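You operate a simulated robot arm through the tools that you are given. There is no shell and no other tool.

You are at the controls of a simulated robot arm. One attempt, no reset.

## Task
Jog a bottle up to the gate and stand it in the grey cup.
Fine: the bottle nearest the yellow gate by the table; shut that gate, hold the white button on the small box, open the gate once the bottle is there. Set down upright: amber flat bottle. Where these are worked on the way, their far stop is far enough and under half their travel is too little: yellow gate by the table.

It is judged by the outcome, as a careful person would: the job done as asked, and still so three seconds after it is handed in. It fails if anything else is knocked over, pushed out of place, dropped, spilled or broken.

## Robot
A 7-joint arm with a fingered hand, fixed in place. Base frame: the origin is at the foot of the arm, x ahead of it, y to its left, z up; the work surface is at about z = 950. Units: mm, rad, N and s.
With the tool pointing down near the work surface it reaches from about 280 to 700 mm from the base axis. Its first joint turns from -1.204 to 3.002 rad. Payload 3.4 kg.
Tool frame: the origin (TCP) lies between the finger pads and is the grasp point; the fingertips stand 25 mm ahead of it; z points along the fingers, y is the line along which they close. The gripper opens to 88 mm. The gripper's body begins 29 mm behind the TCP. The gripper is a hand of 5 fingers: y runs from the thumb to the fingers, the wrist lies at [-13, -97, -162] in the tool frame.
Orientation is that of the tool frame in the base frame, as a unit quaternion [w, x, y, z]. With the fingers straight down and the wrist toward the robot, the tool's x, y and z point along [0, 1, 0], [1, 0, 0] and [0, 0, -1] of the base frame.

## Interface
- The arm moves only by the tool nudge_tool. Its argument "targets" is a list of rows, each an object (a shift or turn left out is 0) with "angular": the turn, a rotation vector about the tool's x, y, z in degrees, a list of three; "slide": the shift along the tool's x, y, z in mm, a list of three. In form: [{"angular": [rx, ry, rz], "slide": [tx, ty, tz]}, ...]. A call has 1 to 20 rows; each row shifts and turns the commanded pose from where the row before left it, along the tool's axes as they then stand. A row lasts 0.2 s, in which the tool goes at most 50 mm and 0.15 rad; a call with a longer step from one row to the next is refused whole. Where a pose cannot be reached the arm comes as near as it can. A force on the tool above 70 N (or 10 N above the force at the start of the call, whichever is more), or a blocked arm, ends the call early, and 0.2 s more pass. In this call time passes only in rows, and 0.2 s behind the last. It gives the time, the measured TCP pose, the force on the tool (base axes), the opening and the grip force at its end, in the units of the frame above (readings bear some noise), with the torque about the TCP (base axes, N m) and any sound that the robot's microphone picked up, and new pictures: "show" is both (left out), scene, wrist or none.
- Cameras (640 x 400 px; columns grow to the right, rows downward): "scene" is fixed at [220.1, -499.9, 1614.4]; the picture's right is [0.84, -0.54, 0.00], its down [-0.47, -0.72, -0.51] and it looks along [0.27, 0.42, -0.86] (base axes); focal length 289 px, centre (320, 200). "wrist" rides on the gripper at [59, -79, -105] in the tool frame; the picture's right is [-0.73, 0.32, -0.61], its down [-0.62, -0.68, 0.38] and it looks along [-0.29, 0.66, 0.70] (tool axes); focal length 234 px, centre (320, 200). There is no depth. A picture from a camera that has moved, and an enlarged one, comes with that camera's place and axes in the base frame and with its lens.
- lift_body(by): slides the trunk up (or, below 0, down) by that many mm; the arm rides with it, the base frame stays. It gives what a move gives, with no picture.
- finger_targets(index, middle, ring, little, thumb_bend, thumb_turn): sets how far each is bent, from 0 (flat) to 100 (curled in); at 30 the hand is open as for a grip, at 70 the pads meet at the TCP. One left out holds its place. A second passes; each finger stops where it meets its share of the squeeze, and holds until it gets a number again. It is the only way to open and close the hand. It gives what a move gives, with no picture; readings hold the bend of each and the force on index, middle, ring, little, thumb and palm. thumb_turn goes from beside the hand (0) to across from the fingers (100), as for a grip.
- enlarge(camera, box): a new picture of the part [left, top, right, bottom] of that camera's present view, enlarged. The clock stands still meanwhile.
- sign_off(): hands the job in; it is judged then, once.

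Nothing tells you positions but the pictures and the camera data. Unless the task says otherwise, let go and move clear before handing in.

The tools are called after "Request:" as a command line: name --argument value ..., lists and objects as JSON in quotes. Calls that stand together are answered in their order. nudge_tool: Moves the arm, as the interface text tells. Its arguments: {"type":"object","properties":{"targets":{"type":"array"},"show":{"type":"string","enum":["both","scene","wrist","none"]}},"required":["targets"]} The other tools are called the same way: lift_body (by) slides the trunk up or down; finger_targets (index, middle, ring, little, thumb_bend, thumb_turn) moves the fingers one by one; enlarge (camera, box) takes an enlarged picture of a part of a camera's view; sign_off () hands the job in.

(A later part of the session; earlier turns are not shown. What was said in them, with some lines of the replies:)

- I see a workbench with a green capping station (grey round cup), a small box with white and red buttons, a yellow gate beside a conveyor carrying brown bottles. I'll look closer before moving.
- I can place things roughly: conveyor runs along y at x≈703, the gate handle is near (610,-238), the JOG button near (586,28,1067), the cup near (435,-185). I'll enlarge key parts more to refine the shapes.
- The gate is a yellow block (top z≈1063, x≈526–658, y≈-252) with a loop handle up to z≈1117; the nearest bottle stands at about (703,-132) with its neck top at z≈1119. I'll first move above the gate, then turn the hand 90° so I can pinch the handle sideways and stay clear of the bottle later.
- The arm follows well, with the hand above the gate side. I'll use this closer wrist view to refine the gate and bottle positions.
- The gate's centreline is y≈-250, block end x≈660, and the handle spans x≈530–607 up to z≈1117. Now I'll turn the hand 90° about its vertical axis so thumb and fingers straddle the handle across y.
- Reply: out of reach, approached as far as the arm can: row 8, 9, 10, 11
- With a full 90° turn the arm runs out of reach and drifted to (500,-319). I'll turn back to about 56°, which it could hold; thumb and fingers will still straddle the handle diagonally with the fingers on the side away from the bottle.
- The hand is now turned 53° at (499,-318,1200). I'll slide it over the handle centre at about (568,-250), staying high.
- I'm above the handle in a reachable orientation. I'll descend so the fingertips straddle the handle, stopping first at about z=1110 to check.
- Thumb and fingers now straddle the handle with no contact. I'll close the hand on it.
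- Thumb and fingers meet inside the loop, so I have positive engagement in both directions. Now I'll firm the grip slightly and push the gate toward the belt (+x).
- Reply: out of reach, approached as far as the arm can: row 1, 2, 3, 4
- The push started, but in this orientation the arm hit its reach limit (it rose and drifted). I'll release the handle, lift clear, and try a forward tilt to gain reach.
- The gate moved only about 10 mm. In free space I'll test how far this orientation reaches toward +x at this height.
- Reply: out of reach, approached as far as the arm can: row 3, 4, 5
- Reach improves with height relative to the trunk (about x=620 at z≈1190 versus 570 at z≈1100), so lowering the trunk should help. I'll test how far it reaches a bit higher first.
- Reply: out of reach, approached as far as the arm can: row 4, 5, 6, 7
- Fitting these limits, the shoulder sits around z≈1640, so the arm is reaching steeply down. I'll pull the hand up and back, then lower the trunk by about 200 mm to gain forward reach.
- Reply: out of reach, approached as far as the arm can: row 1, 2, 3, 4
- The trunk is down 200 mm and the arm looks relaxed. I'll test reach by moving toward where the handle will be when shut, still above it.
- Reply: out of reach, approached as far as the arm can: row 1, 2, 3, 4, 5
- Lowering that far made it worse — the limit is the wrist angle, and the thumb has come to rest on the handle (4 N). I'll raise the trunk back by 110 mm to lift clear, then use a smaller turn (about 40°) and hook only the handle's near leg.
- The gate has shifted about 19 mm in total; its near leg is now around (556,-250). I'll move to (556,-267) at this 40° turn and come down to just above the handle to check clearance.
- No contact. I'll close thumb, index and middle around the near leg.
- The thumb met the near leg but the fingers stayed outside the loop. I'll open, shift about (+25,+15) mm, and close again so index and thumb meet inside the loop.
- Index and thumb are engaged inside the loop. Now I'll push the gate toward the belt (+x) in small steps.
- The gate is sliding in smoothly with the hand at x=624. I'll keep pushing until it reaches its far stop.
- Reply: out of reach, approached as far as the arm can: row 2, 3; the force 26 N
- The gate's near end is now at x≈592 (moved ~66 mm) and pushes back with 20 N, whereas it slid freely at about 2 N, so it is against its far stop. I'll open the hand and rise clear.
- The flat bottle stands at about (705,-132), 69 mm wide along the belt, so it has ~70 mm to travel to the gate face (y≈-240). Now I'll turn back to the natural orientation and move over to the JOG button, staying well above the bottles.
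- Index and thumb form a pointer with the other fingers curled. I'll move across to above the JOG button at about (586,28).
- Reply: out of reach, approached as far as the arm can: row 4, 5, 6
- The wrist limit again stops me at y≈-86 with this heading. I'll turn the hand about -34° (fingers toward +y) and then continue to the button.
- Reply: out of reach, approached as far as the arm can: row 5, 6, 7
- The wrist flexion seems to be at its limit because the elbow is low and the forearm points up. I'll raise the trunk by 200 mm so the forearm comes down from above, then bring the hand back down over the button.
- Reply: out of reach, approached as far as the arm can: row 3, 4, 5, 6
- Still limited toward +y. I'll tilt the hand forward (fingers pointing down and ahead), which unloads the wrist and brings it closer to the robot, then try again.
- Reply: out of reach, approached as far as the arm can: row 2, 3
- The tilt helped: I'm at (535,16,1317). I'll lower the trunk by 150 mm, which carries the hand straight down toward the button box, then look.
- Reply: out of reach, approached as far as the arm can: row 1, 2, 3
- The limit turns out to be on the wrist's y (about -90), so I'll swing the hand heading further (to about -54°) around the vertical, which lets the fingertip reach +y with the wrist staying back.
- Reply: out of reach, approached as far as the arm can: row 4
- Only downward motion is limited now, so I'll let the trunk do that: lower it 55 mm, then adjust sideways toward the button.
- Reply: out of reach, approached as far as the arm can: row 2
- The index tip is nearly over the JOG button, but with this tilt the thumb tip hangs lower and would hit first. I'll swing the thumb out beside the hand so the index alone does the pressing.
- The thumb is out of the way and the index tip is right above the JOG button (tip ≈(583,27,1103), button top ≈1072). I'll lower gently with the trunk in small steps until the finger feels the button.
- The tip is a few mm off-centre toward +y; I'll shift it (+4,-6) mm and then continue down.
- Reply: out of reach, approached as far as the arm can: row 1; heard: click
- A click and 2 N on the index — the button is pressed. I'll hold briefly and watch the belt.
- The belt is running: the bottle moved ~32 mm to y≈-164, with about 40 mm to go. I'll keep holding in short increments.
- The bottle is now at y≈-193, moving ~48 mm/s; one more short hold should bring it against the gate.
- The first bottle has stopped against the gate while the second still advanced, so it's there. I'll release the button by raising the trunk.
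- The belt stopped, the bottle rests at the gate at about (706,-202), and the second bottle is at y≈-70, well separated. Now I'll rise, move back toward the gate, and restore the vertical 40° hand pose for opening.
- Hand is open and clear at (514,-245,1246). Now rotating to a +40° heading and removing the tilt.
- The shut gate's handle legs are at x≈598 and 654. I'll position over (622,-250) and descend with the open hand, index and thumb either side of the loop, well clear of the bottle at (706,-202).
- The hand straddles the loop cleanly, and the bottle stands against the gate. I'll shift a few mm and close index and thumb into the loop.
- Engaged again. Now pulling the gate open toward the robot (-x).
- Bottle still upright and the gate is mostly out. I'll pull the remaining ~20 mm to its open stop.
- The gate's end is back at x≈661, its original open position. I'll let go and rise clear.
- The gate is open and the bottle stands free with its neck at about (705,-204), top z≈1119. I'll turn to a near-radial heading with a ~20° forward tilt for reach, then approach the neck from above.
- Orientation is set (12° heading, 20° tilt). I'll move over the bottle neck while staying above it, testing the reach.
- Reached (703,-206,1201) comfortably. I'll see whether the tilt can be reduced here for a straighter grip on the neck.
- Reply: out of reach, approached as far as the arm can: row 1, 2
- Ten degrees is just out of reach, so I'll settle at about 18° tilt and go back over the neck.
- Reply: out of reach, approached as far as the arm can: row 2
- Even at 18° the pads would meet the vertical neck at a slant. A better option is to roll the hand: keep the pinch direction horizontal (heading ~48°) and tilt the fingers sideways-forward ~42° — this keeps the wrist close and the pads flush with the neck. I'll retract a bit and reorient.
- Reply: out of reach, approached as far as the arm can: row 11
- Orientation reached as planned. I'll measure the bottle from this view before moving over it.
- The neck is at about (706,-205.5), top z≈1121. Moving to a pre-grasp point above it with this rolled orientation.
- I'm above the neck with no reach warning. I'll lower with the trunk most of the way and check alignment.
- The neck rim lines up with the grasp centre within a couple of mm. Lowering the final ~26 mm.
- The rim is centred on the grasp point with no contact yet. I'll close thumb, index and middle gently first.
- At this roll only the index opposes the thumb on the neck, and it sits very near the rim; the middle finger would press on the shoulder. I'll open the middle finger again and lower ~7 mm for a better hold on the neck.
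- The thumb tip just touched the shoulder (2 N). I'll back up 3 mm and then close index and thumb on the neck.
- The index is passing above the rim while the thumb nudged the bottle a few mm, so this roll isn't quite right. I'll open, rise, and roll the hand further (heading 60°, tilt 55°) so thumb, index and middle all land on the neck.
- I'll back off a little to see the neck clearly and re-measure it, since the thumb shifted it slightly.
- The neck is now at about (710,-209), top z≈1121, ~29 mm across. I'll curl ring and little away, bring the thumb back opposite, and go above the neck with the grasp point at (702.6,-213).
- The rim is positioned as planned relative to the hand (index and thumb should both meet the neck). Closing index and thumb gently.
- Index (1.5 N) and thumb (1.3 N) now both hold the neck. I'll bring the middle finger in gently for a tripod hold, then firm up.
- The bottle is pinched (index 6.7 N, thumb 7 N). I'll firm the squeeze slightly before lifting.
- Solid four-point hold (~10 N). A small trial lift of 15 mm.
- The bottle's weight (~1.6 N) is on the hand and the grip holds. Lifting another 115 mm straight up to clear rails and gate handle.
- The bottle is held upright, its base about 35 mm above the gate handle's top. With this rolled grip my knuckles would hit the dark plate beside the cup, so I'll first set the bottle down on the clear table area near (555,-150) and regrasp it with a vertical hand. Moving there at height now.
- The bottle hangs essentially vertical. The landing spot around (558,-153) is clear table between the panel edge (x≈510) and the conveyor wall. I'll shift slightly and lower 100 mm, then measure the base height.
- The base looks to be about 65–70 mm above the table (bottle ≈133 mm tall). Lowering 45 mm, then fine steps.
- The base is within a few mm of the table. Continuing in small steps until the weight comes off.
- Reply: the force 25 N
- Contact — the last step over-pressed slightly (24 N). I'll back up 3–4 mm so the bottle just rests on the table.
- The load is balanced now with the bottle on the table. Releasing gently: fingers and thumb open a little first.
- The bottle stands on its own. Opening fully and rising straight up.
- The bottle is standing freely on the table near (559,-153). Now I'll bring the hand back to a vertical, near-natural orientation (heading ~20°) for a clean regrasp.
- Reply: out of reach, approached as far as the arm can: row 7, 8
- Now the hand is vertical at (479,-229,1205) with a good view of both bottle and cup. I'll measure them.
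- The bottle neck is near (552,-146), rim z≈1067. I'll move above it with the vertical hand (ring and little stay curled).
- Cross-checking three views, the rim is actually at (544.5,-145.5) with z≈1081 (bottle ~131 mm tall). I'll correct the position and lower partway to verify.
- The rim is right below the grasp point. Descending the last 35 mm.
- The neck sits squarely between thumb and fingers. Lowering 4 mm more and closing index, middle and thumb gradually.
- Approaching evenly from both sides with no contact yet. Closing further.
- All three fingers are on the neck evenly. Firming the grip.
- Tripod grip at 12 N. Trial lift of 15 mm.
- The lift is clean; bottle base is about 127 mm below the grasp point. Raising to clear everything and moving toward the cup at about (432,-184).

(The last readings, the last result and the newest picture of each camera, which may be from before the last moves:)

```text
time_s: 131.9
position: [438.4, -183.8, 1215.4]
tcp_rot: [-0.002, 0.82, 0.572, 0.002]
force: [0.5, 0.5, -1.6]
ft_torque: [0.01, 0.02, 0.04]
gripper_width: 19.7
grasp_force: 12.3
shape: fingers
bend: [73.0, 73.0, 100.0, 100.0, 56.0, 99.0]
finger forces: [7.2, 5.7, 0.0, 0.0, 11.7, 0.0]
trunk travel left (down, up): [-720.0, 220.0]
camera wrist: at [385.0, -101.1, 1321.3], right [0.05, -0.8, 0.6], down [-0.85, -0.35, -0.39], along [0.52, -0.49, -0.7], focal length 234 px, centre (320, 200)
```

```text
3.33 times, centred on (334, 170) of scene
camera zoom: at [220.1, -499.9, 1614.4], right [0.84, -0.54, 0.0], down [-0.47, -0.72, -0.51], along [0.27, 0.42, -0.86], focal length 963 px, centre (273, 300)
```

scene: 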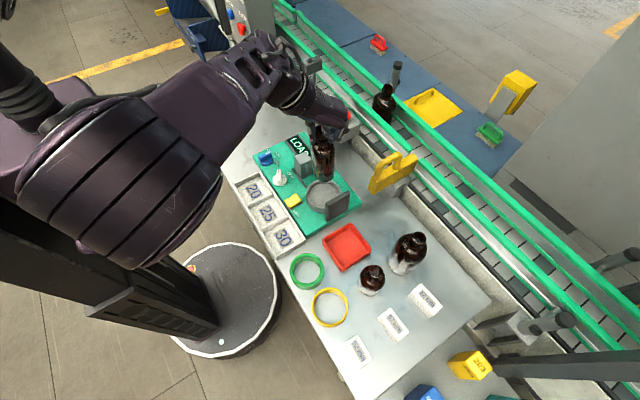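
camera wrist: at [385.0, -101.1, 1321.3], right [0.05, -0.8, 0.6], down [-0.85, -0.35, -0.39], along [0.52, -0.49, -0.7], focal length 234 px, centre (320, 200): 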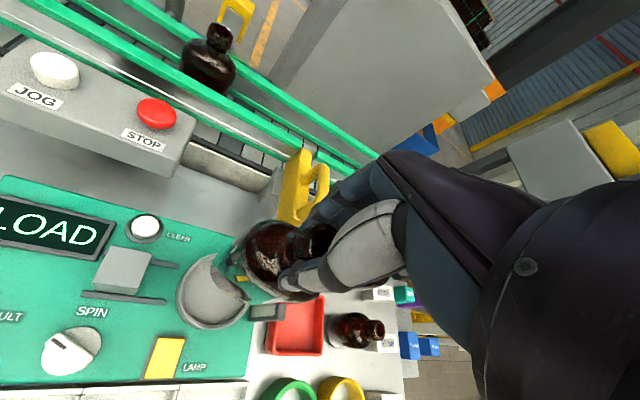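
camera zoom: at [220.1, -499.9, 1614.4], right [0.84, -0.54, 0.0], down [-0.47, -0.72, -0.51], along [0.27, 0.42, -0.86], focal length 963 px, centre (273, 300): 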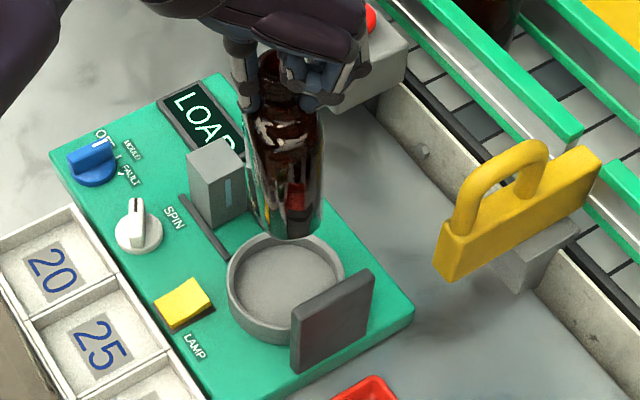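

The bottle is nearly over the cup; by my measurements the cup centre is about (433,-183.5). I'll shift ~6 mm and lower until the base is just above the cup rim, then check both views.

Request:
nudge_tool --targets '[{"slide": [-2.4, -5.9, 0]}, {"slide": [0, 0, 18]}, {"slide": [0, 0, 18]}, {"slide": [0, 0, 18]}, {"slide": [0, 0, 18]}, {"slide": [0, 0, 14]}]' --show "both"

Request:
enlarge --camera "wrist" --box '[180, 190, 372, 340]'

Request:
enlarge --camera "scene" --box '[280, 140, 376, 220]'

```text
time_s: 133.3
position: [434.6, -181.2, 1127.3]
tcp_rot: [-0.002, 0.82, 0.572, 0.002]
force: [-0.2, 0.4, -1.4]
ft_torque: [-0.01, 0.01, -0.01]
gripper_width: 19.6
grasp_force: 12.0
shape: fingers
bend: [73.0, 73.0, 100.0, 100.0, 56.0, 99.0]
finger forces: [7.5, 5.5, 0.1, 0.0, 11.9, 0.0]
trunk travel left (down, up): [-720.0, 220.0]
camera wrist: at [379.9, -99.5, 1234.3], right [0.05, -0.8, 0.6], down [-0.85, -0.35, -0.39], along [0.52, -0.49, -0.7], focal length 234 px, centre (320, 200)
```

scene: 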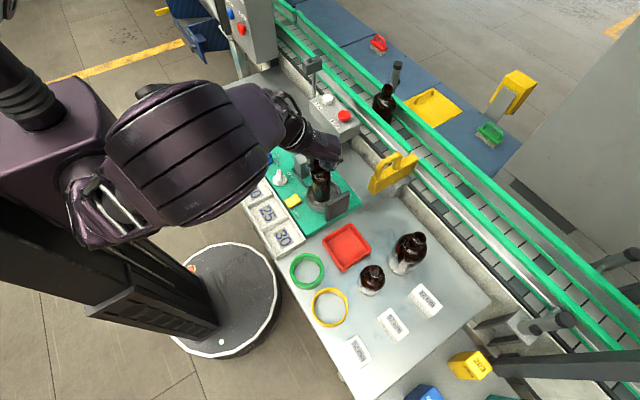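
wrist: 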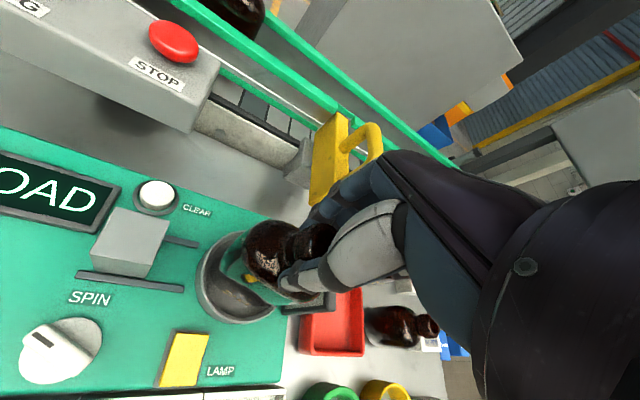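

```text
2.67 times, centred on (276, 265) of wrist
camera zoom: at [379.9, -99.5, 1234.3], right [0.05, -0.8, 0.6], down [-0.85, -0.35, -0.39], along [0.52, -0.49, -0.7], focal length 624 px, centre (437, 27)
```

zoom: 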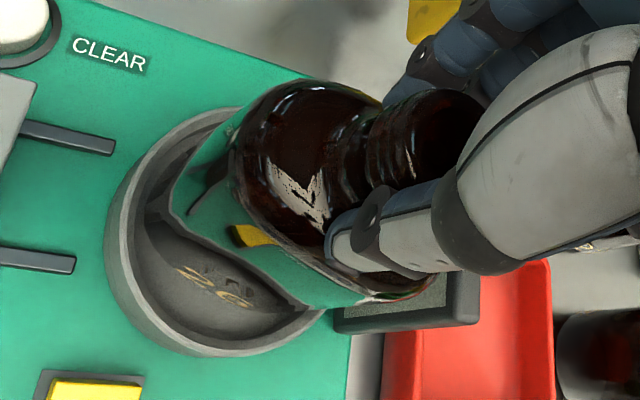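

```text
5.00 times, centred on (328, 180) of scene
camera zoom: at [220.1, -499.9, 1614.4], right [0.84, -0.54, 0.0], down [-0.47, -0.72, -0.51], along [0.27, 0.42, -0.86], focal length 1444 px, centre (280, 300)
```

zoom: 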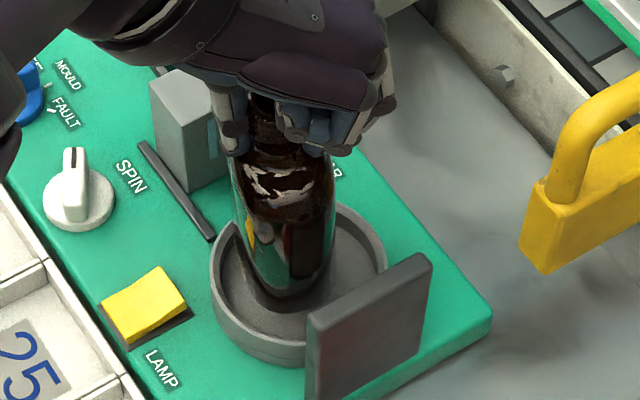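

Request:
enlarge --camera "scene" --box '[300, 165, 364, 215]'

Request:
enlarge --camera "wrist" --box '[190, 210, 310, 320]'

```text
8.00 times, centred on (332, 190) of scene
camera zoom: at [220.1, -499.9, 1614.4], right [0.84, -0.54, 0.0], down [-0.47, -0.72, -0.51], along [0.27, 0.42, -0.86], focal length 2311 px, centre (224, 280)
```

zoom: 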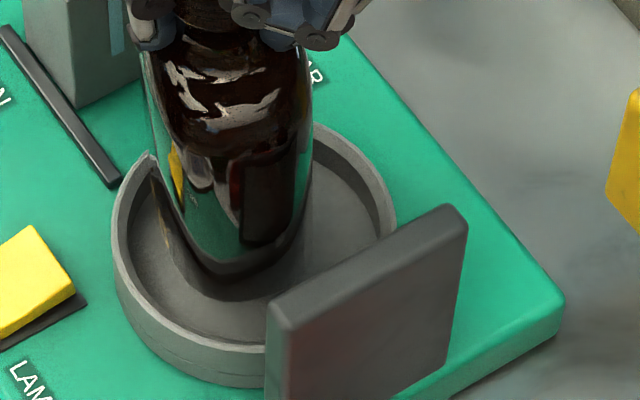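

```text
3.64 times, centred on (250, 265) of wrist
camera zoom: at [379.9, -99.5, 1234.3], right [0.05, -0.8, 0.6], down [-0.85, -0.35, -0.39], along [0.52, -0.49, -0.7], focal length 852 px, centre (574, -36)
```

zoom: 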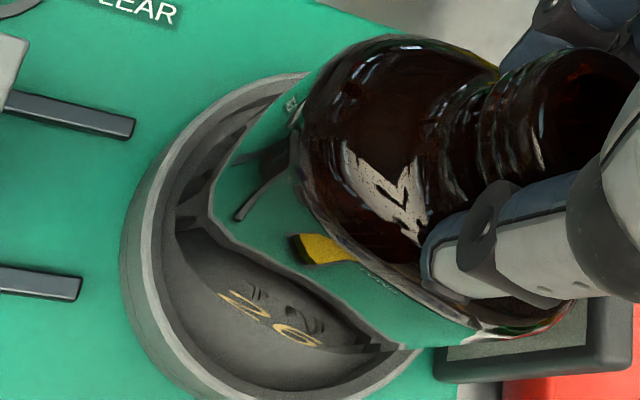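

Both views show the base within a few mm of the cup centre, inside the ~82 mm bore. I'll nudge it 2 mm and lower in small steps, watching the force.

Request:
nudge_tool --targets '[{"slide": [-0.5, 2.3, 0]}, {"slide": [0, 0, 7]}, {"slide": [0, 0, 7]}]' --show "none"

Request:
enlarge --camera "scene" --box '[300, 165, 364, 215]'

Request:
enlarge --camera "wrist" --box '[190, 210, 310, 320]'

```text
time_s: 134.1
position: [437.2, -184.3, 1115.0]
tcp_rot: [-0.003, 0.82, 0.572, 0.001]
force: [-0.2, 0.8, -1.6]
ft_torque: [-0.04, -0.02, 0.02]
gripper_width: 19.8
grasp_force: 12.2
shape: fingers
bend: [73.0, 73.0, 100.0, 100.0, 56.0, 99.0]
finger forces: [7.4, 5.3, 0.1, 0.0, 11.7, 0.1]
trunk travel left (down, up): [-720.0, 220.0]
```

```text
8.00 times, centred on (332, 190) of scene
camera zoom: at [220.1, -499.9, 1614.4], right [0.84, -0.54, 0.0], down [-0.47, -0.72, -0.51], along [0.27, 0.42, -0.86], focal length 2311 px, centre (224, 280)
```

zoom: 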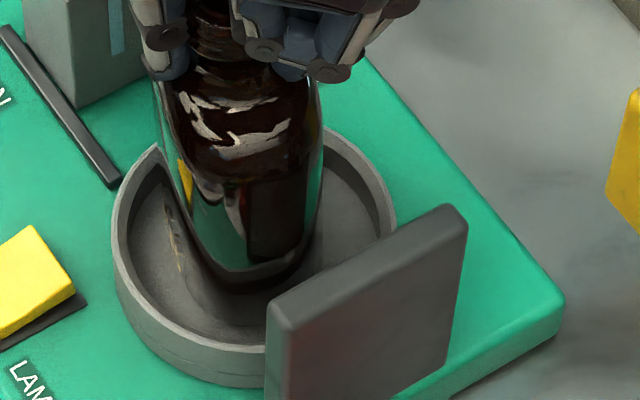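

```text
3.64 times, centred on (250, 265) of wrist
camera zoom: at [382.8, -101.5, 1220.3], right [0.05, -0.8, 0.6], down [-0.85, -0.35, -0.39], along [0.52, -0.49, -0.7], focal length 852 px, centre (574, -36)
```

zoom: 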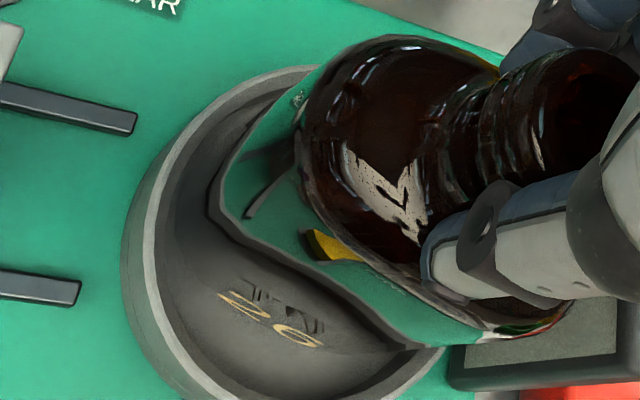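

Request:
nudge_tool --targets '[{"slide": [0, 0, 5]}, {"slide": [0, 0, 4]}]' --show "none"

Request:
nudge_tool --targets '[{"slide": [0, 0, 3]}]' --show "none"

Request:
enlarge --camera "scene" --box '[300, 165, 364, 215]'

Request:
enlarge --camera "wrist" --box '[190, 210, 310, 320]'

```text
time_s: 134.7
position: [435.7, -182.8, 1108.6]
tcp_rot: [0.001, 0.82, 0.572, 0.006]
force: [5.1, -2.0, 27.9]
ft_torque: [-0.02, -0.11, 0.02]
gripper_width: 20.2
grasp_force: 20.9
shape: fingers
bend: [74.0, 73.0, 100.0, 100.0, 57.0, 99.0]
finger forces: [17.8, 8.9, 0.0, 0.0, 14.7, 0.0]
trunk travel left (down, up): [-720.0, 220.0]
```

```text
time_s: 135.1
position: [433.8, -181.6, 1108.4]
tcp_rot: [0.002, 0.82, 0.572, 0.007]
force: [6.6, -3.8, 48.4]
ft_torque: [0.11, -0.07, -0.04]
gripper_width: 22.9
grasp_force: 30.7
shape: fingers
bend: [74.0, 74.0, 100.0, 100.0, 57.0, 99.0]
finger forces: [23.2, 16.2, 0.0, 0.0, 23.3, 0.0]
trunk travel left (down, up): [-720.0, 220.0]
```

```text
8.00 times, centred on (332, 190) of scene
camera zoom: at [220.1, -499.9, 1614.4], right [0.84, -0.54, 0.0], down [-0.47, -0.72, -0.51], along [0.27, 0.42, -0.86], focal length 2311 px, centre (224, 280)
```

zoom: 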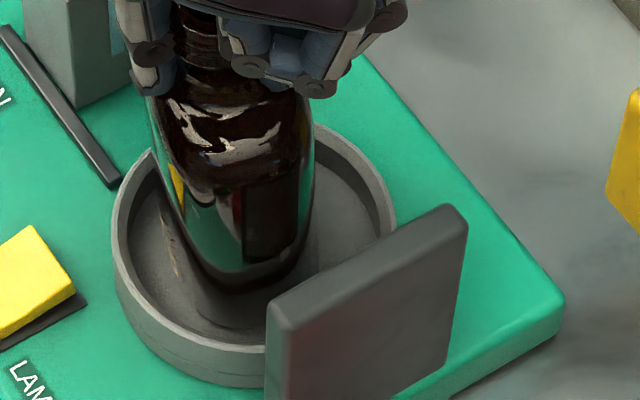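

```text
3.64 times, centred on (250, 265) of wrist
camera zoom: at [378.8, -99.6, 1212.6], right [0.04, -0.8, 0.6], down [-0.85, -0.35, -0.4], along [0.53, -0.5, -0.69], focal length 852 px, centre (574, -36)
```

zoom: 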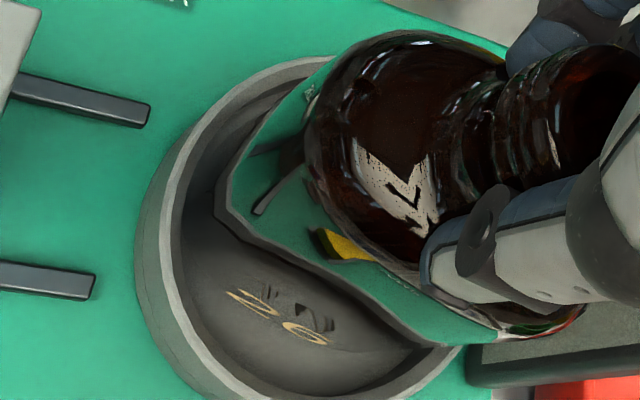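

Contact came early (48 N at TCP z≈1108), so the base may be resting on the cup's edge rather than its floor. I'll back up right away and re-check alignment.

Request:
nudge_tool --targets '[{"slide": [0, 0, -6]}, {"slide": [0, 0, -8]}]' --show "both"

Request:
enlarge --camera "scene" --box '[300, 150, 364, 200]'

Request:
enlarge --camera "wrist" --box '[190, 210, 350, 330]'

```text
time_s: 135.7
position: [435.1, -182.7, 1115.0]
tcp_rot: [-0.004, 0.82, 0.572, -0.002]
force: [1.0, 0.3, -1.6]
ft_torque: [0.03, -0.05, 0.03]
gripper_width: 19.7
grasp_force: 13.2
shape: fingers
bend: [73.0, 73.0, 100.0, 100.0, 57.0, 99.0]
finger forces: [7.2, 5.3, 0.0, 0.1, 14.1, 0.0]
trunk travel left (down, up): [-720.0, 220.0]
camera wrist: at [381.3, -101.5, 1220.3], right [0.06, -0.8, 0.6], down [-0.86, -0.35, -0.38], along [0.51, -0.49, -0.7], focal length 234 px, centre (320, 200)
```

scene: 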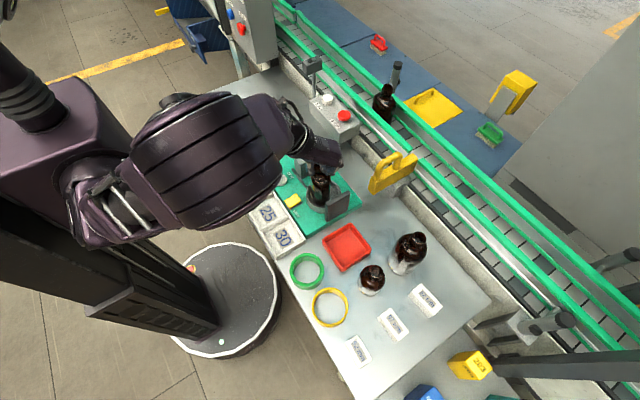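
wrist: 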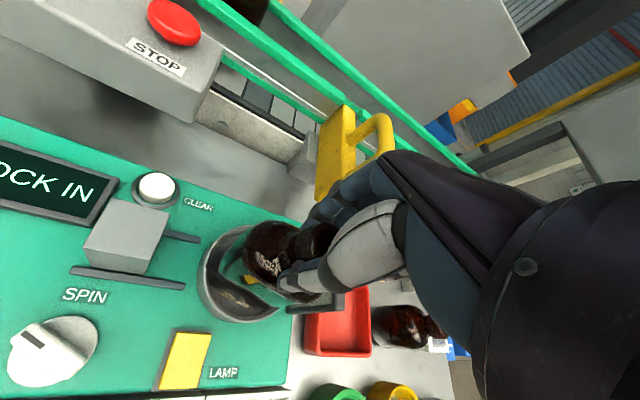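

```text
8.00 times, centred on (332, 175) of scene
camera zoom: at [220.1, -499.9, 1614.4], right [0.84, -0.54, 0.0], down [-0.47, -0.72, -0.51], along [0.27, 0.42, -0.86], focal length 2311 px, centre (224, 400)
```

zoom: 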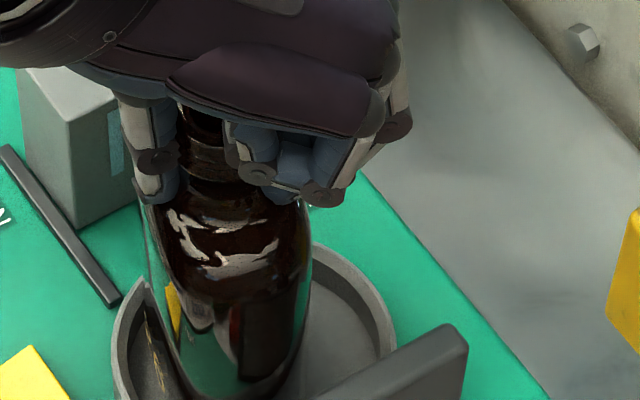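

```text
3.33 times, centred on (270, 270) of wrist
camera zoom: at [381.3, -101.5, 1220.3], right [0.06, -0.8, 0.6], down [-0.86, -0.35, -0.38], along [0.51, -0.49, -0.7], focal length 781 px, centre (487, -33)
```

zoom: 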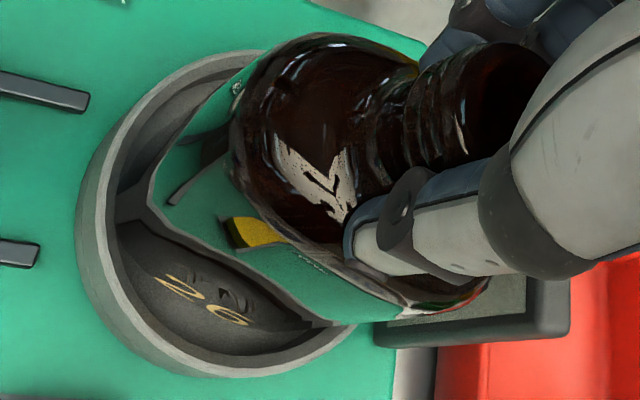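

The display changed from "LOAD" to "…OCK IN", so the station sensed the bottle. Let me check the display and geometry closely.

Request:
enlarge --camera "wrist" --box '[0, 120, 160, 240]'

Request:
enlarge --camera "scene" --box '[280, 130, 376, 220]'

```text
3.33 times, centred on (80, 180) of wrist
camera zoom: at [381.3, -101.5, 1220.3], right [0.06, -0.8, 0.6], down [-0.86, -0.35, -0.38], along [0.51, -0.49, -0.7], focal length 781 px, centre (1120, 267)
```

zoom: 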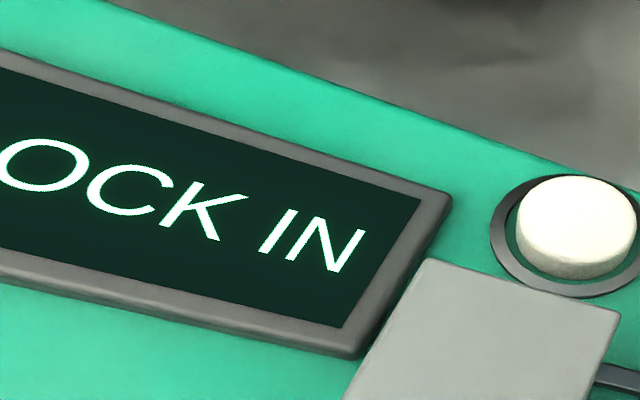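

```text
4.44 times, centred on (328, 175) of scene
camera zoom: at [220.1, -499.9, 1614.4], right [0.84, -0.54, 0.0], down [-0.47, -0.72, -0.51], along [0.27, 0.42, -0.86], focal length 1284 px, centre (284, 311)
```

zoom: 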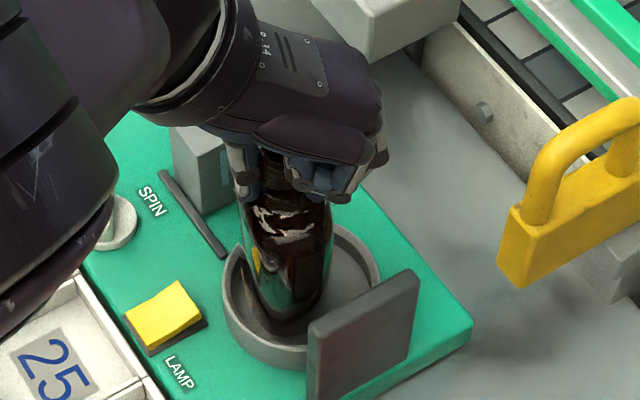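

The bottle is inside the cup: panel top is ≈973, cup rim ≈995, floor ≈981, which matches the contact height. Now I'll lower gently until it just rests on the floor.

Request:
nudge_tool --targets '[{"slide": [0, 0, 3]}]' --show "none"

Request:
nudge_tool --targets '[{"slide": [0, 0, 1.5]}]' --show "none"

```text
time_s: 136.1
position: [434.9, -183.2, 1112.8]
tcp_rot: [-0.003, 0.82, 0.572, 0.0]
force: [-0.9, 0.0, -0.7]
ft_torque: [0.0, -0.02, -0.03]
gripper_width: 19.8
grasp_force: 13.1
shape: fingers
bend: [73.0, 73.0, 100.0, 100.0, 57.0, 99.0]
finger forces: [7.2, 5.3, 0.0, 0.1, 14.0, 0.0]
trunk travel left (down, up): [-720.0, 220.0]
```

```text
time_s: 136.5
position: [436.5, -182.6, 1111.8]
tcp_rot: [-0.002, 0.82, 0.573, 0.002]
force: [-0.2, 0.6, -0.9]
ft_torque: [0.02, -0.04, -0.01]
gripper_width: 19.7
grasp_force: 13.2
shape: fingers
bend: [73.0, 73.0, 100.0, 100.0, 57.0, 99.0]
finger forces: [7.2, 5.3, 0.1, 0.1, 13.9, 0.1]
trunk travel left (down, up): [-720.0, 220.0]
```

Request:
nudge_tool --targets '[{"slide": [0, 0, 1.5]}]' --show "none"

Request:
enlarge --camera "scene" --box '[300, 160, 364, 210]'

```text
time_s: 136.9
position: [436.7, -182.6, 1110.8]
tcp_rot: [-0.002, 0.82, 0.573, 0.002]
force: [-0.1, 0.3, -1.2]
ft_torque: [-0.04, -0.02, 0.01]
gripper_width: 19.9
grasp_force: 13.4
shape: fingers
bend: [73.0, 73.0, 100.0, 100.0, 57.0, 99.0]
finger forces: [7.1, 5.3, 0.1, 0.0, 14.1, 0.0]
trunk travel left (down, up): [-720.0, 220.0]
```

```text
8.00 times, centred on (332, 185) of scene
camera zoom: at [220.1, -499.9, 1614.4], right [0.84, -0.54, 0.0], down [-0.47, -0.72, -0.51], along [0.27, 0.42, -0.86], focal length 2311 px, centre (224, 320)
```

zoom: 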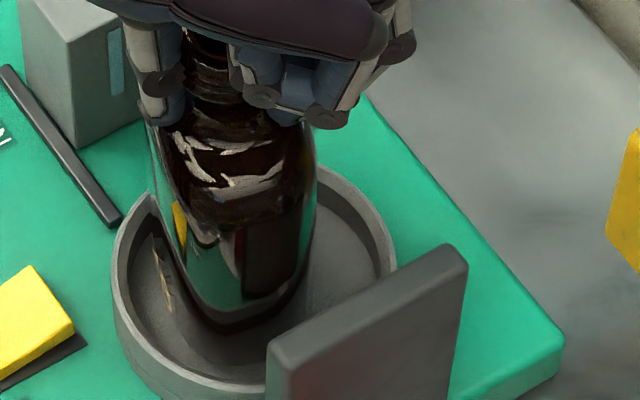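

The bottle is inside the cup but about 6 mm off-centre; I'll shift it slightly toward the middle before setting it down.

Request:
nudge_tool --targets '[{"slide": [-1, 4, 0]}]' --show "none"

Request:
nudge_tool --targets '[{"slide": [0, 0, 1.2]}]' --show "none"

Request:
enlarge --camera "scene" --box '[300, 160, 364, 210]'

Request:
enlarge --camera "wrist" --box '[190, 210, 350, 330]'

```text
time_s: 137.3
position: [439.6, -185.0, 1110.9]
tcp_rot: [-0.002, 0.82, 0.573, 0.001]
force: [-0.7, -0.4, -0.9]
ft_torque: [-0.03, -0.03, 0.01]
gripper_width: 19.7
grasp_force: 13.5
shape: fingers
bend: [73.0, 73.0, 100.0, 100.0, 57.0, 99.0]
finger forces: [7.1, 5.4, 0.0, 0.1, 14.0, 0.1]
trunk travel left (down, up): [-720.0, 220.0]
```

```text
time_s: 137.7
position: [439.5, -185.0, 1108.7]
tcp_rot: [-0.002, 0.82, 0.573, 0.001]
force: [-0.4, -0.8, -2.3]
ft_torque: [-0.02, -0.02, 0.02]
gripper_width: 19.7
grasp_force: 12.8
shape: fingers
bend: [73.0, 73.0, 100.0, 100.0, 57.0, 99.0]
finger forces: [7.1, 5.3, 0.0, 0.0, 14.0, 0.0]
trunk travel left (down, up): [-720.0, 220.0]
```

```text
8.00 times, centred on (332, 185) of scene
camera zoom: at [220.1, -499.9, 1614.4], right [0.84, -0.54, 0.0], down [-0.47, -0.72, -0.51], along [0.27, 0.42, -0.86], focal length 2311 px, centre (224, 320)
```

zoom: 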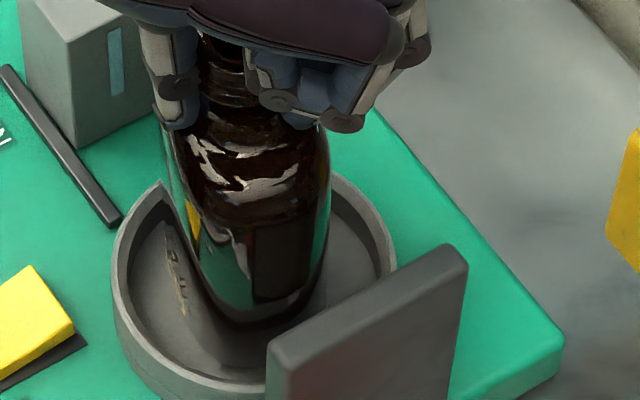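

```text
3.33 times, centred on (270, 270) of wrist
camera zoom: at [386.0, -103.1, 1215.2], right [0.05, -0.8, 0.6], down [-0.85, -0.35, -0.39], along [0.52, -0.49, -0.7], focal length 781 px, centre (487, -33)
```

zoom: 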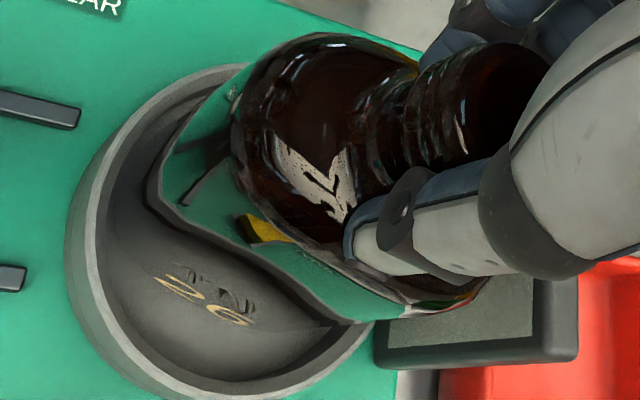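

Request:
nudge_tool --targets '[{"slide": [0, 0, 1.5]}]' --show "none"

Request:
nudge_tool --targets '[{"slide": [0, 0, 1.2]}]' --show "none"

```text
time_s: 138.1
position: [439.8, -185.9, 1108.5]
tcp_rot: [-0.001, 0.82, 0.572, 0.004]
force: [0.3, -0.9, 7.2]
ft_torque: [0.03, 0.02, -0.01]
gripper_width: 20.2
grasp_force: 15.8
shape: fingers
bend: [73.0, 73.0, 100.0, 100.0, 57.0, 99.0]
finger forces: [9.8, 6.1, 0.0, 0.0, 15.9, 0.0]
trunk travel left (down, up): [-720.0, 220.0]
```

```text
time_s: 138.5
position: [439.1, -185.3, 1109.9]
tcp_rot: [0.001, 0.82, 0.572, 0.004]
force: [3.4, -2.6, 19.5]
ft_torque: [0.05, -0.02, -0.01]
gripper_width: 20.1
grasp_force: 20.4
shape: fingers
bend: [74.0, 73.0, 100.0, 100.0, 57.0, 99.0]
finger forces: [16.5, 6.3, 0.1, 0.0, 17.4, 0.0]
trunk travel left (down, up): [-720.0, 220.0]
```

Contact at the same height after the sideways shift confirms it's the flat cup floor. Relieving the pressure before releasing.

Request:
nudge_tool --targets '[{"slide": [0, 0, -1.6]}]' --show "none"

```text
time_s: 138.9
position: [438.5, -185.0, 1108.4]
tcp_rot: [-0.001, 0.82, 0.572, 0.003]
force: [3.8, -1.9, 18.2]
ft_torque: [0.01, -0.11, -0.02]
gripper_width: 20.4
grasp_force: 20.4
shape: fingers
bend: [74.0, 73.0, 100.0, 100.0, 57.0, 99.0]
finger forces: [17.9, 6.6, 0.1, 0.0, 16.4, 0.0]
trunk travel left (down, up): [-720.0, 220.0]
```

Request:
nudge_tool --targets '[{"slide": [0, 0, -1.5]}]' --show "none"

```text
time_s: 139.3
position: [439.3, -184.6, 1109.0]
tcp_rot: [-0.002, 0.82, 0.573, 0.003]
force: [2.3, -0.3, 10.6]
ft_torque: [-0.03, -0.14, -0.02]
gripper_width: 20.2
grasp_force: 17.8
shape: fingers
bend: [74.0, 73.0, 100.0, 100.0, 57.0, 99.0]
finger forces: [13.6, 6.1, 0.0, 0.0, 15.5, 0.0]
trunk travel left (down, up): [-720.0, 220.0]
```

Request:
nudge_tool --targets '[{"slide": [0, 0, -1.0]}]' --show "none"

Request:
enlarge --camera "scene" --box '[290, 140, 386, 220]'

Request:
enlarge --camera "wrist" --box '[190, 190, 390, 330]'

```text
time_s: 139.7
position: [438.9, -184.8, 1108.7]
tcp_rot: [-0.003, 0.82, 0.572, 0.0]
force: [1.1, -0.4, 0.4]
ft_torque: [0.01, 0.02, 0.0]
gripper_width: 19.9
grasp_force: 14.0
shape: fingers
bend: [74.0, 73.0, 100.0, 100.0, 57.0, 99.0]
finger forces: [7.2, 5.5, 0.1, 0.0, 14.1, 0.0]
trunk travel left (down, up): [-720.0, 220.0]
```

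```text
5.00 times, centred on (338, 180) of scene
camera zoom: at [220.1, -499.9, 1614.4], right [0.84, -0.54, 0.0], down [-0.47, -0.72, -0.51], along [0.27, 0.42, -0.86], focal length 1444 px, centre (230, 300)
```

zoom: 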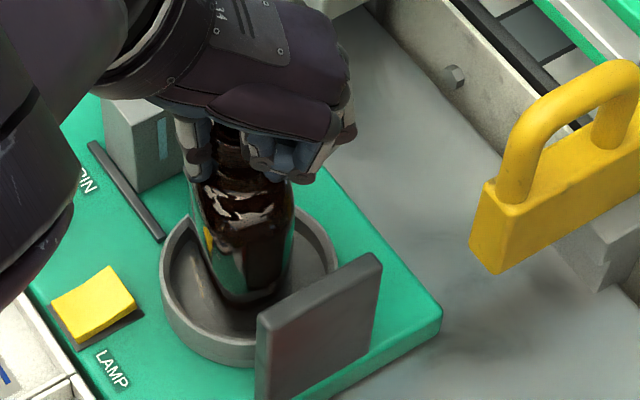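

```text
2.86 times, centred on (290, 260) of wrist
camera zoom: at [385.3, -103.1, 1215.1], right [0.05, -0.8, 0.6], down [-0.86, -0.35, -0.38], along [0.51, -0.49, -0.7], focal length 669 px, centre (406, 29)
```

zoom: 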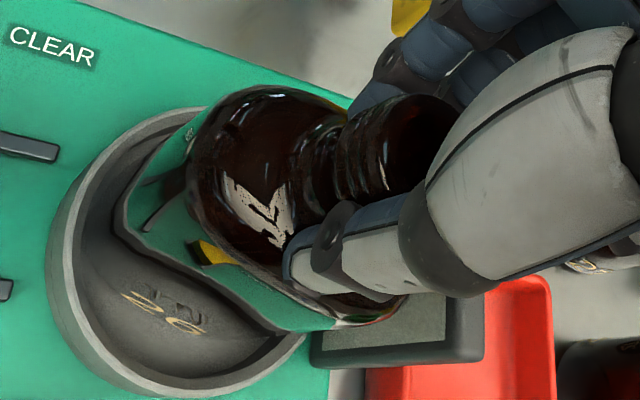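

The weight is now carried by the cup floor. Releasing gradually: fingers and thumb open together.

Request:
finger_targets --index 66 --middle 66 --thumb_bend 54

Request:
finger_targets --index 58 --middle 58 --thumb_bend 48

Request:
enlarge --camera "wrist" --box '[190, 190, 390, 330]'

```text
time_s: 140.7
position: [439.1, -184.3, 1110.4]
tcp_rot: [-0.001, 0.821, 0.571, 0.002]
force: [-0.6, 0.4, 3.6]
ft_torque: [-0.05, -0.02, -0.01]
gripper_width: 22.8
grasp_force: 3.0
shape: fingers
bend: [65.0, 67.0, 100.0, 100.0, 52.0, 98.0]
finger forces: [0.9, 4.3, 0.1, 0.1, 1.6, 0.1]
trunk travel left (down, up): [-720.0, 220.0]
```

```text
time_s: 141.7
position: [438.6, -184.6, 1110.4]
tcp_rot: [-0.001, 0.82, 0.573, 0.002]
force: [-0.4, 0.0, 10.4]
ft_torque: [-0.1, -0.11, -0.01]
gripper_width: 35.6
grasp_force: 5.6
shape: fingers
bend: [57.0, 59.0, 100.0, 100.0, 48.0, 98.0]
finger forces: [0.1, 10.6, 0.0, 0.0, 0.0, 0.0]
trunk travel left (down, up): [-720.0, 220.0]
```

```text
2.86 times, centred on (290, 260) of wrist
camera zoom: at [384.3, -102.5, 1216.9], right [0.05, -0.8, 0.6], down [-0.85, -0.35, -0.39], along [0.52, -0.49, -0.7], focal length 669 px, centre (406, 29)
```

zoom: 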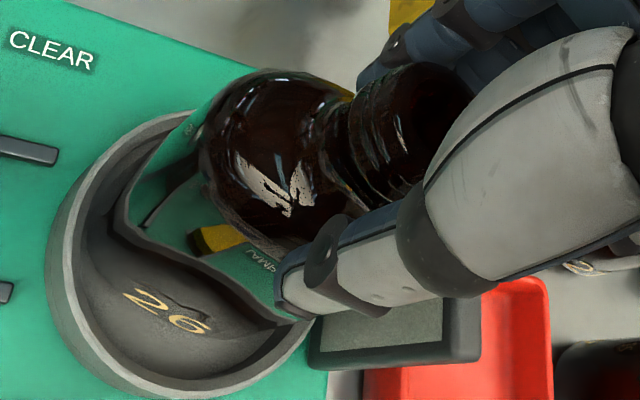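

The middle fingertip is pressing down on the bottle's shoulder as it uncurls (10 N). I'll raise the hand a few mm to relieve it.

Request:
nudge_tool --targets '[{"slide": [0, 0, -3]}, {"slide": [0, 0, -4]}]' --show "none"

Request:
enlarge --camera "wrist" --box '[190, 190, 390, 330]'

Request:
enlarge --camera "scene" --box '[290, 140, 386, 220]'

```text
time_s: 142.3
position: [440.3, -184.7, 1116.8]
tcp_rot: [-0.003, 0.82, 0.572, 0.002]
force: [-1.3, 1.0, -0.1]
ft_torque: [-0.04, -0.01, 0.02]
gripper_width: 35.7
grasp_force: 0.1
shape: fingers
bend: [57.0, 57.0, 100.0, 100.0, 48.0, 98.0]
finger forces: [0.1, 0.0, 0.0, 0.1, 0.0, 0.1]
trunk travel left (down, up): [-720.0, 220.0]
```

```text
2.86 times, centred on (290, 260) of wrist
camera zoom: at [384.9, -103.5, 1223.1], right [0.05, -0.8, 0.6], down [-0.85, -0.35, -0.39], along [0.52, -0.49, -0.7], focal length 669 px, centre (406, 29)
```

zoom: 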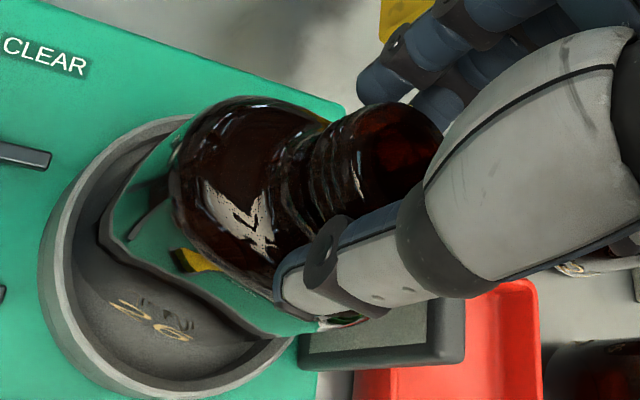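

```text
5.00 times, centred on (338, 180) of scene
camera zoom: at [220.1, -499.9, 1614.4], right [0.84, -0.54, 0.0], down [-0.47, -0.72, -0.51], along [0.27, 0.42, -0.86], focal length 1444 px, centre (230, 300)
```

zoom: 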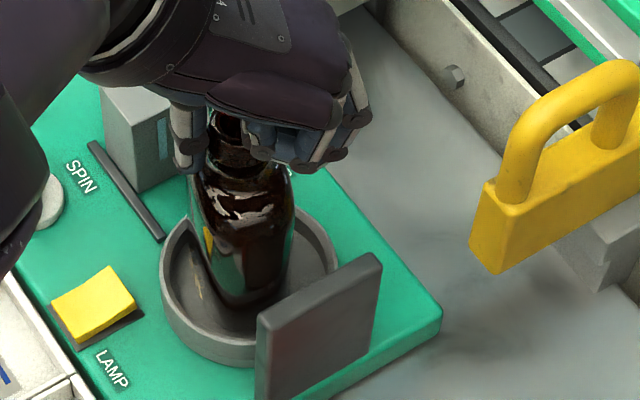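

The bottle stands upright in the cup with the fingers clear of it. Raising a bit more, then opening fully and lifting away.

Request:
nudge_tool --targets '[{"slide": [0, 0, -4]}, {"slide": [0, 0, -4]}]' --show "none"

Request:
finger_targets --index 45 --middle 45 --thumb_bend 38

Request:
enlarge --camera "wrist" --box '[190, 190, 390, 330]'

```text
time_s: 142.9
position: [439.8, -185.8, 1125.7]
tcp_rot: [-0.002, 0.821, 0.571, 0.003]
force: [-0.1, -0.2, -0.2]
ft_torque: [0.01, 0.0, 0.06]
gripper_width: 36.0
grasp_force: 0.1
shape: fingers
bend: [57.0, 57.0, 100.0, 100.0, 48.0, 98.0]
finger forces: [0.0, 0.1, 0.0, 0.0, 0.0, 0.1]
trunk travel left (down, up): [-720.0, 220.0]
```

```text
time_s: 143.9
position: [440.6, -185.6, 1124.8]
tcp_rot: [-0.003, 0.82, 0.572, 0.001]
force: [-0.9, 0.2, 0.5]
ft_torque: [-0.01, 0.0, 0.0]
gripper_width: 59.6
grasp_force: 0.0
shape: fingers
bend: [45.0, 45.0, 100.0, 100.0, 38.0, 97.0]
finger forces: [0.1, 0.0, 0.1, 0.0, 0.0, 0.0]
trunk travel left (down, up): [-720.0, 220.0]
```

```text
2.86 times, centred on (290, 260) of wrist
camera zoom: at [385.8, -103.6, 1231.1], right [0.05, -0.8, 0.6], down [-0.85, -0.35, -0.39], along [0.52, -0.49, -0.7], focal length 669 px, centre (406, 29)
```

zoom: 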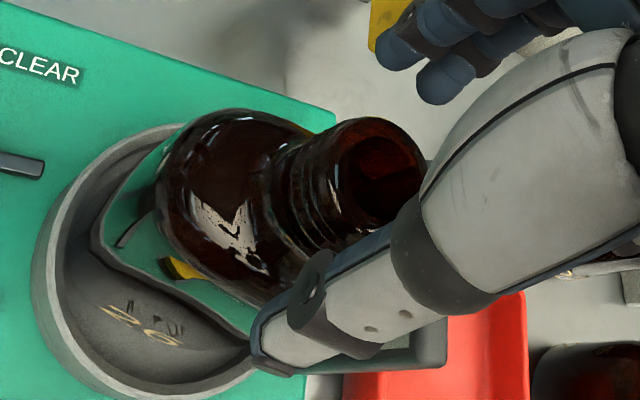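

Bottle stands free. Now lifting straight up and moving clear.

Request:
nudge_tool --targets '[{"slide": [0, 0, -10]}, {"slide": [0, 0, -20]}, {"slide": [0, 0, -30]}, {"slide": [0, 0, -30]}, {"slide": [0, 0, -10]}]' --show "both"

Request:
enlarge --camera "scene" --box '[290, 140, 386, 220]'

Request:
enlarge --camera "wrist" --box '[150, 200, 342, 350]'

```text
time_s: 145.1
position: [438.8, -185.6, 1226.1]
tcp_rot: [-0.002, 0.82, 0.573, 0.001]
force: [-0.2, 0.4, 0.5]
ft_torque: [0.0, -0.01, 0.02]
gripper_width: 59.9
grasp_force: 0.0
shape: fingers
bend: [45.0, 45.0, 100.0, 100.0, 38.0, 97.0]
finger forces: [0.0, 0.0, 0.0, 0.0, 0.0, 0.1]
trunk travel left (down, up): [-720.0, 220.0]
camera wrist: at [384.8, -104.5, 1332.2], right [0.05, -0.8, 0.6], down [-0.85, -0.35, -0.39], along [0.52, -0.49, -0.7], focal length 234 px, centre (320, 200)
```

scene: 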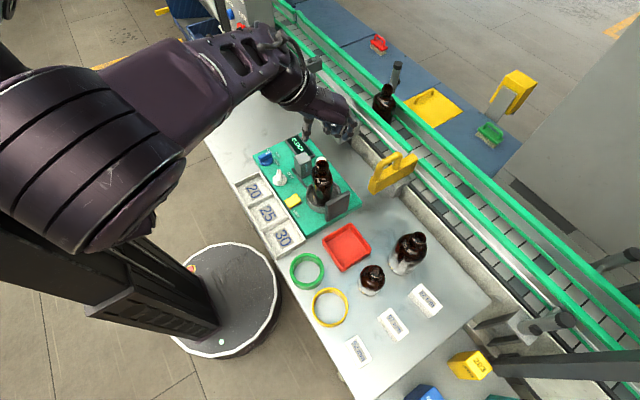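
wrist: 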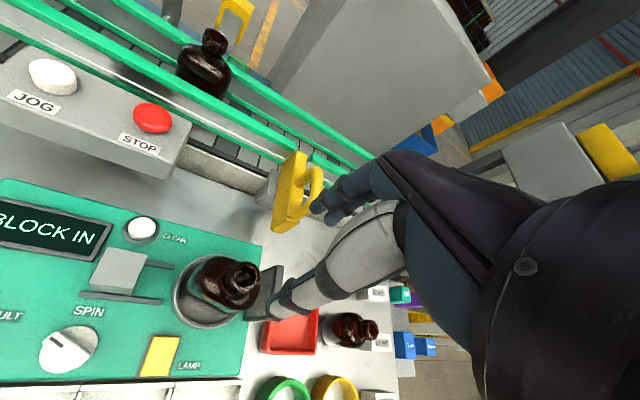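

```text
5.00 times, centred on (338, 180) of scene
camera zoom: at [220.1, -499.9, 1614.4], right [0.84, -0.54, 0.0], down [-0.47, -0.72, -0.51], along [0.27, 0.42, -0.86], focal length 1444 px, centre (230, 300)
```

zoom: 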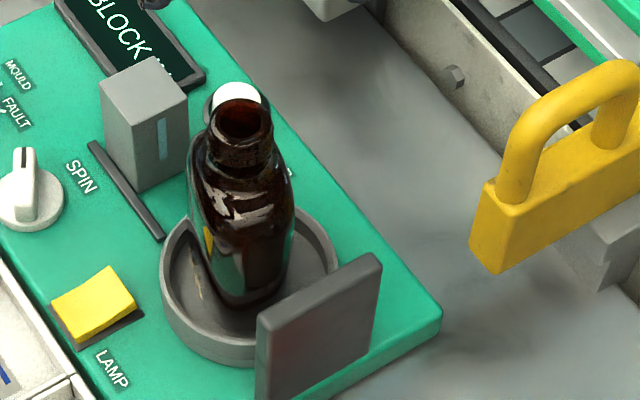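

```text
2.67 times, centred on (246, 275) of wrist
camera zoom: at [384.8, -104.5, 1332.2], right [0.05, -0.8, 0.6], down [-0.85, -0.35, -0.39], along [0.52, -0.49, -0.7], focal length 624 px, centre (517, 0)
```

zoom: 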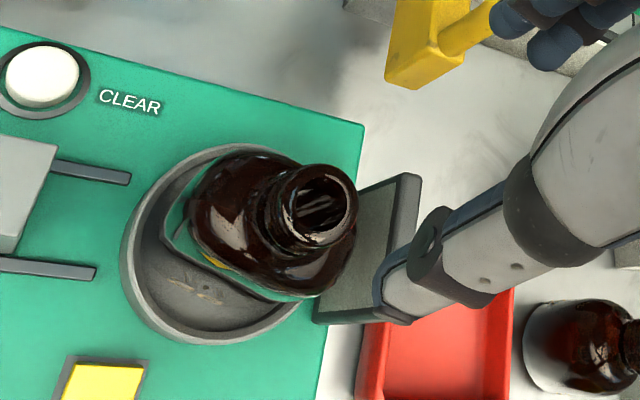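

The bottle stands upright in the grey cup (display now prompts "BLOCK IN"), the gate is open, and the other bottles and table items are unchanged. I'll withdraw the hand a bit more and confirm everything is steady before handing in.

Request:
nudge_tool --targets '[{"slide": [0, -15, -20]}, {"slide": [0, -20, -20]}, {"slide": [0, -20, -10]}, {"slide": [0, -15, 0]}, {"slide": [0, 0, 0]}]' --show "both"

Request:
enlarge --camera "scene" --box '[270, 60, 478, 300]'

```text
time_s: 146.3
position: [373.5, -160.6, 1277.0]
tcp_rot: [-0.002, 0.82, 0.572, 0.001]
force: [-0.1, 0.1, 0.5]
ft_torque: [-0.02, 0.01, 0.03]
gripper_width: 59.9
grasp_force: 0.1
shape: fingers
bend: [45.0, 45.0, 100.0, 100.0, 38.0, 97.0]
finger forces: [0.0, 0.0, 0.0, 0.1, 0.1, 0.0]
trunk travel left (down, up): [-720.0, 220.0]
camera wrist: at [319.6, -79.0, 1382.0], right [0.05, -0.8, 0.6], down [-0.85, -0.35, -0.39], along [0.52, -0.49, -0.7], focal length 234 px, centre (320, 200)
```

scene: 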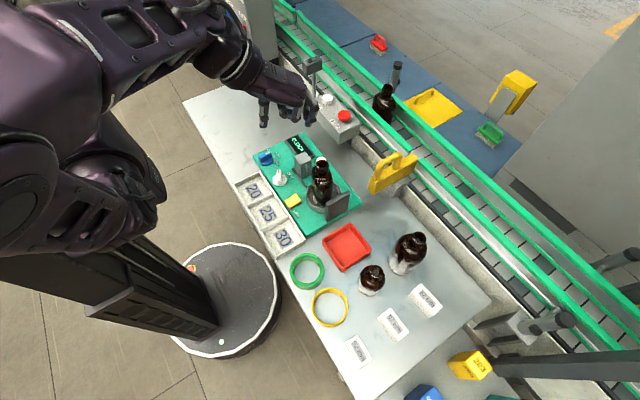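
wrist: 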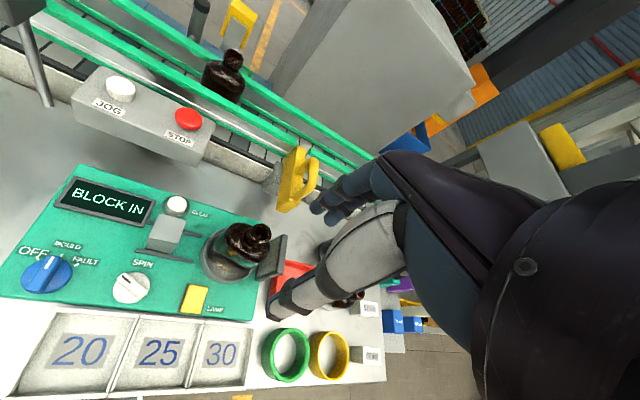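

```text
1.67 times, centred on (374, 180) of scene
camera zoom: at [220.1, -499.9, 1614.4], right [0.84, -0.54, 0.0], down [-0.47, -0.72, -0.51], along [0.27, 0.42, -0.86], focal length 481 px, centre (230, 233)
```

zoom: 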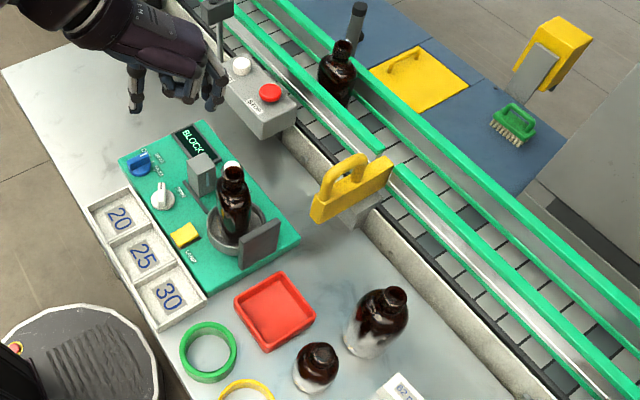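

Everything is in order: the jogged bottle stands upright in the grey cup, the yellow gate by the table is open again, the second conveyor bottle and all table items stand undisturbed, and the hand is clear. Handing in.

Request:
sign_off

```text
The job is handed in.
```

The bottle nearest the yellow gate is standing upright in the grey cup, and the job is handed in. I don't have the judge's result.

- **Gate shut:** I pushed the yellow gate by the table until it stopped, about 60 mm in. It pushed back with 20 N there, having slid at about 2 N.
- **Jog:** I held the white JOG button until the bottle rested against the gate, then released it. The second conveyor bottle also moved forward along the belt, and it is still standing.
- **Gate opened:** I pulled the gate back to its original open position before touching the bottle.
- **Bottle to cup:** I set the bottle down on clear table once and picked it up again. With the first grip my knuckles would have hit the dark plate beside the cup.
- **Forces on the bottle:** I pressed it down harder than intended twice while setting it down: 24 N on the table and 48 N in the cup. It showed no damage in the pictures.

In the last pictures the other bottles and the things on the table look where they were, and the hand is clear. The station's display changed from "LOAD" to "BLOCK IN", which I took to be its next step, and I left it alone.
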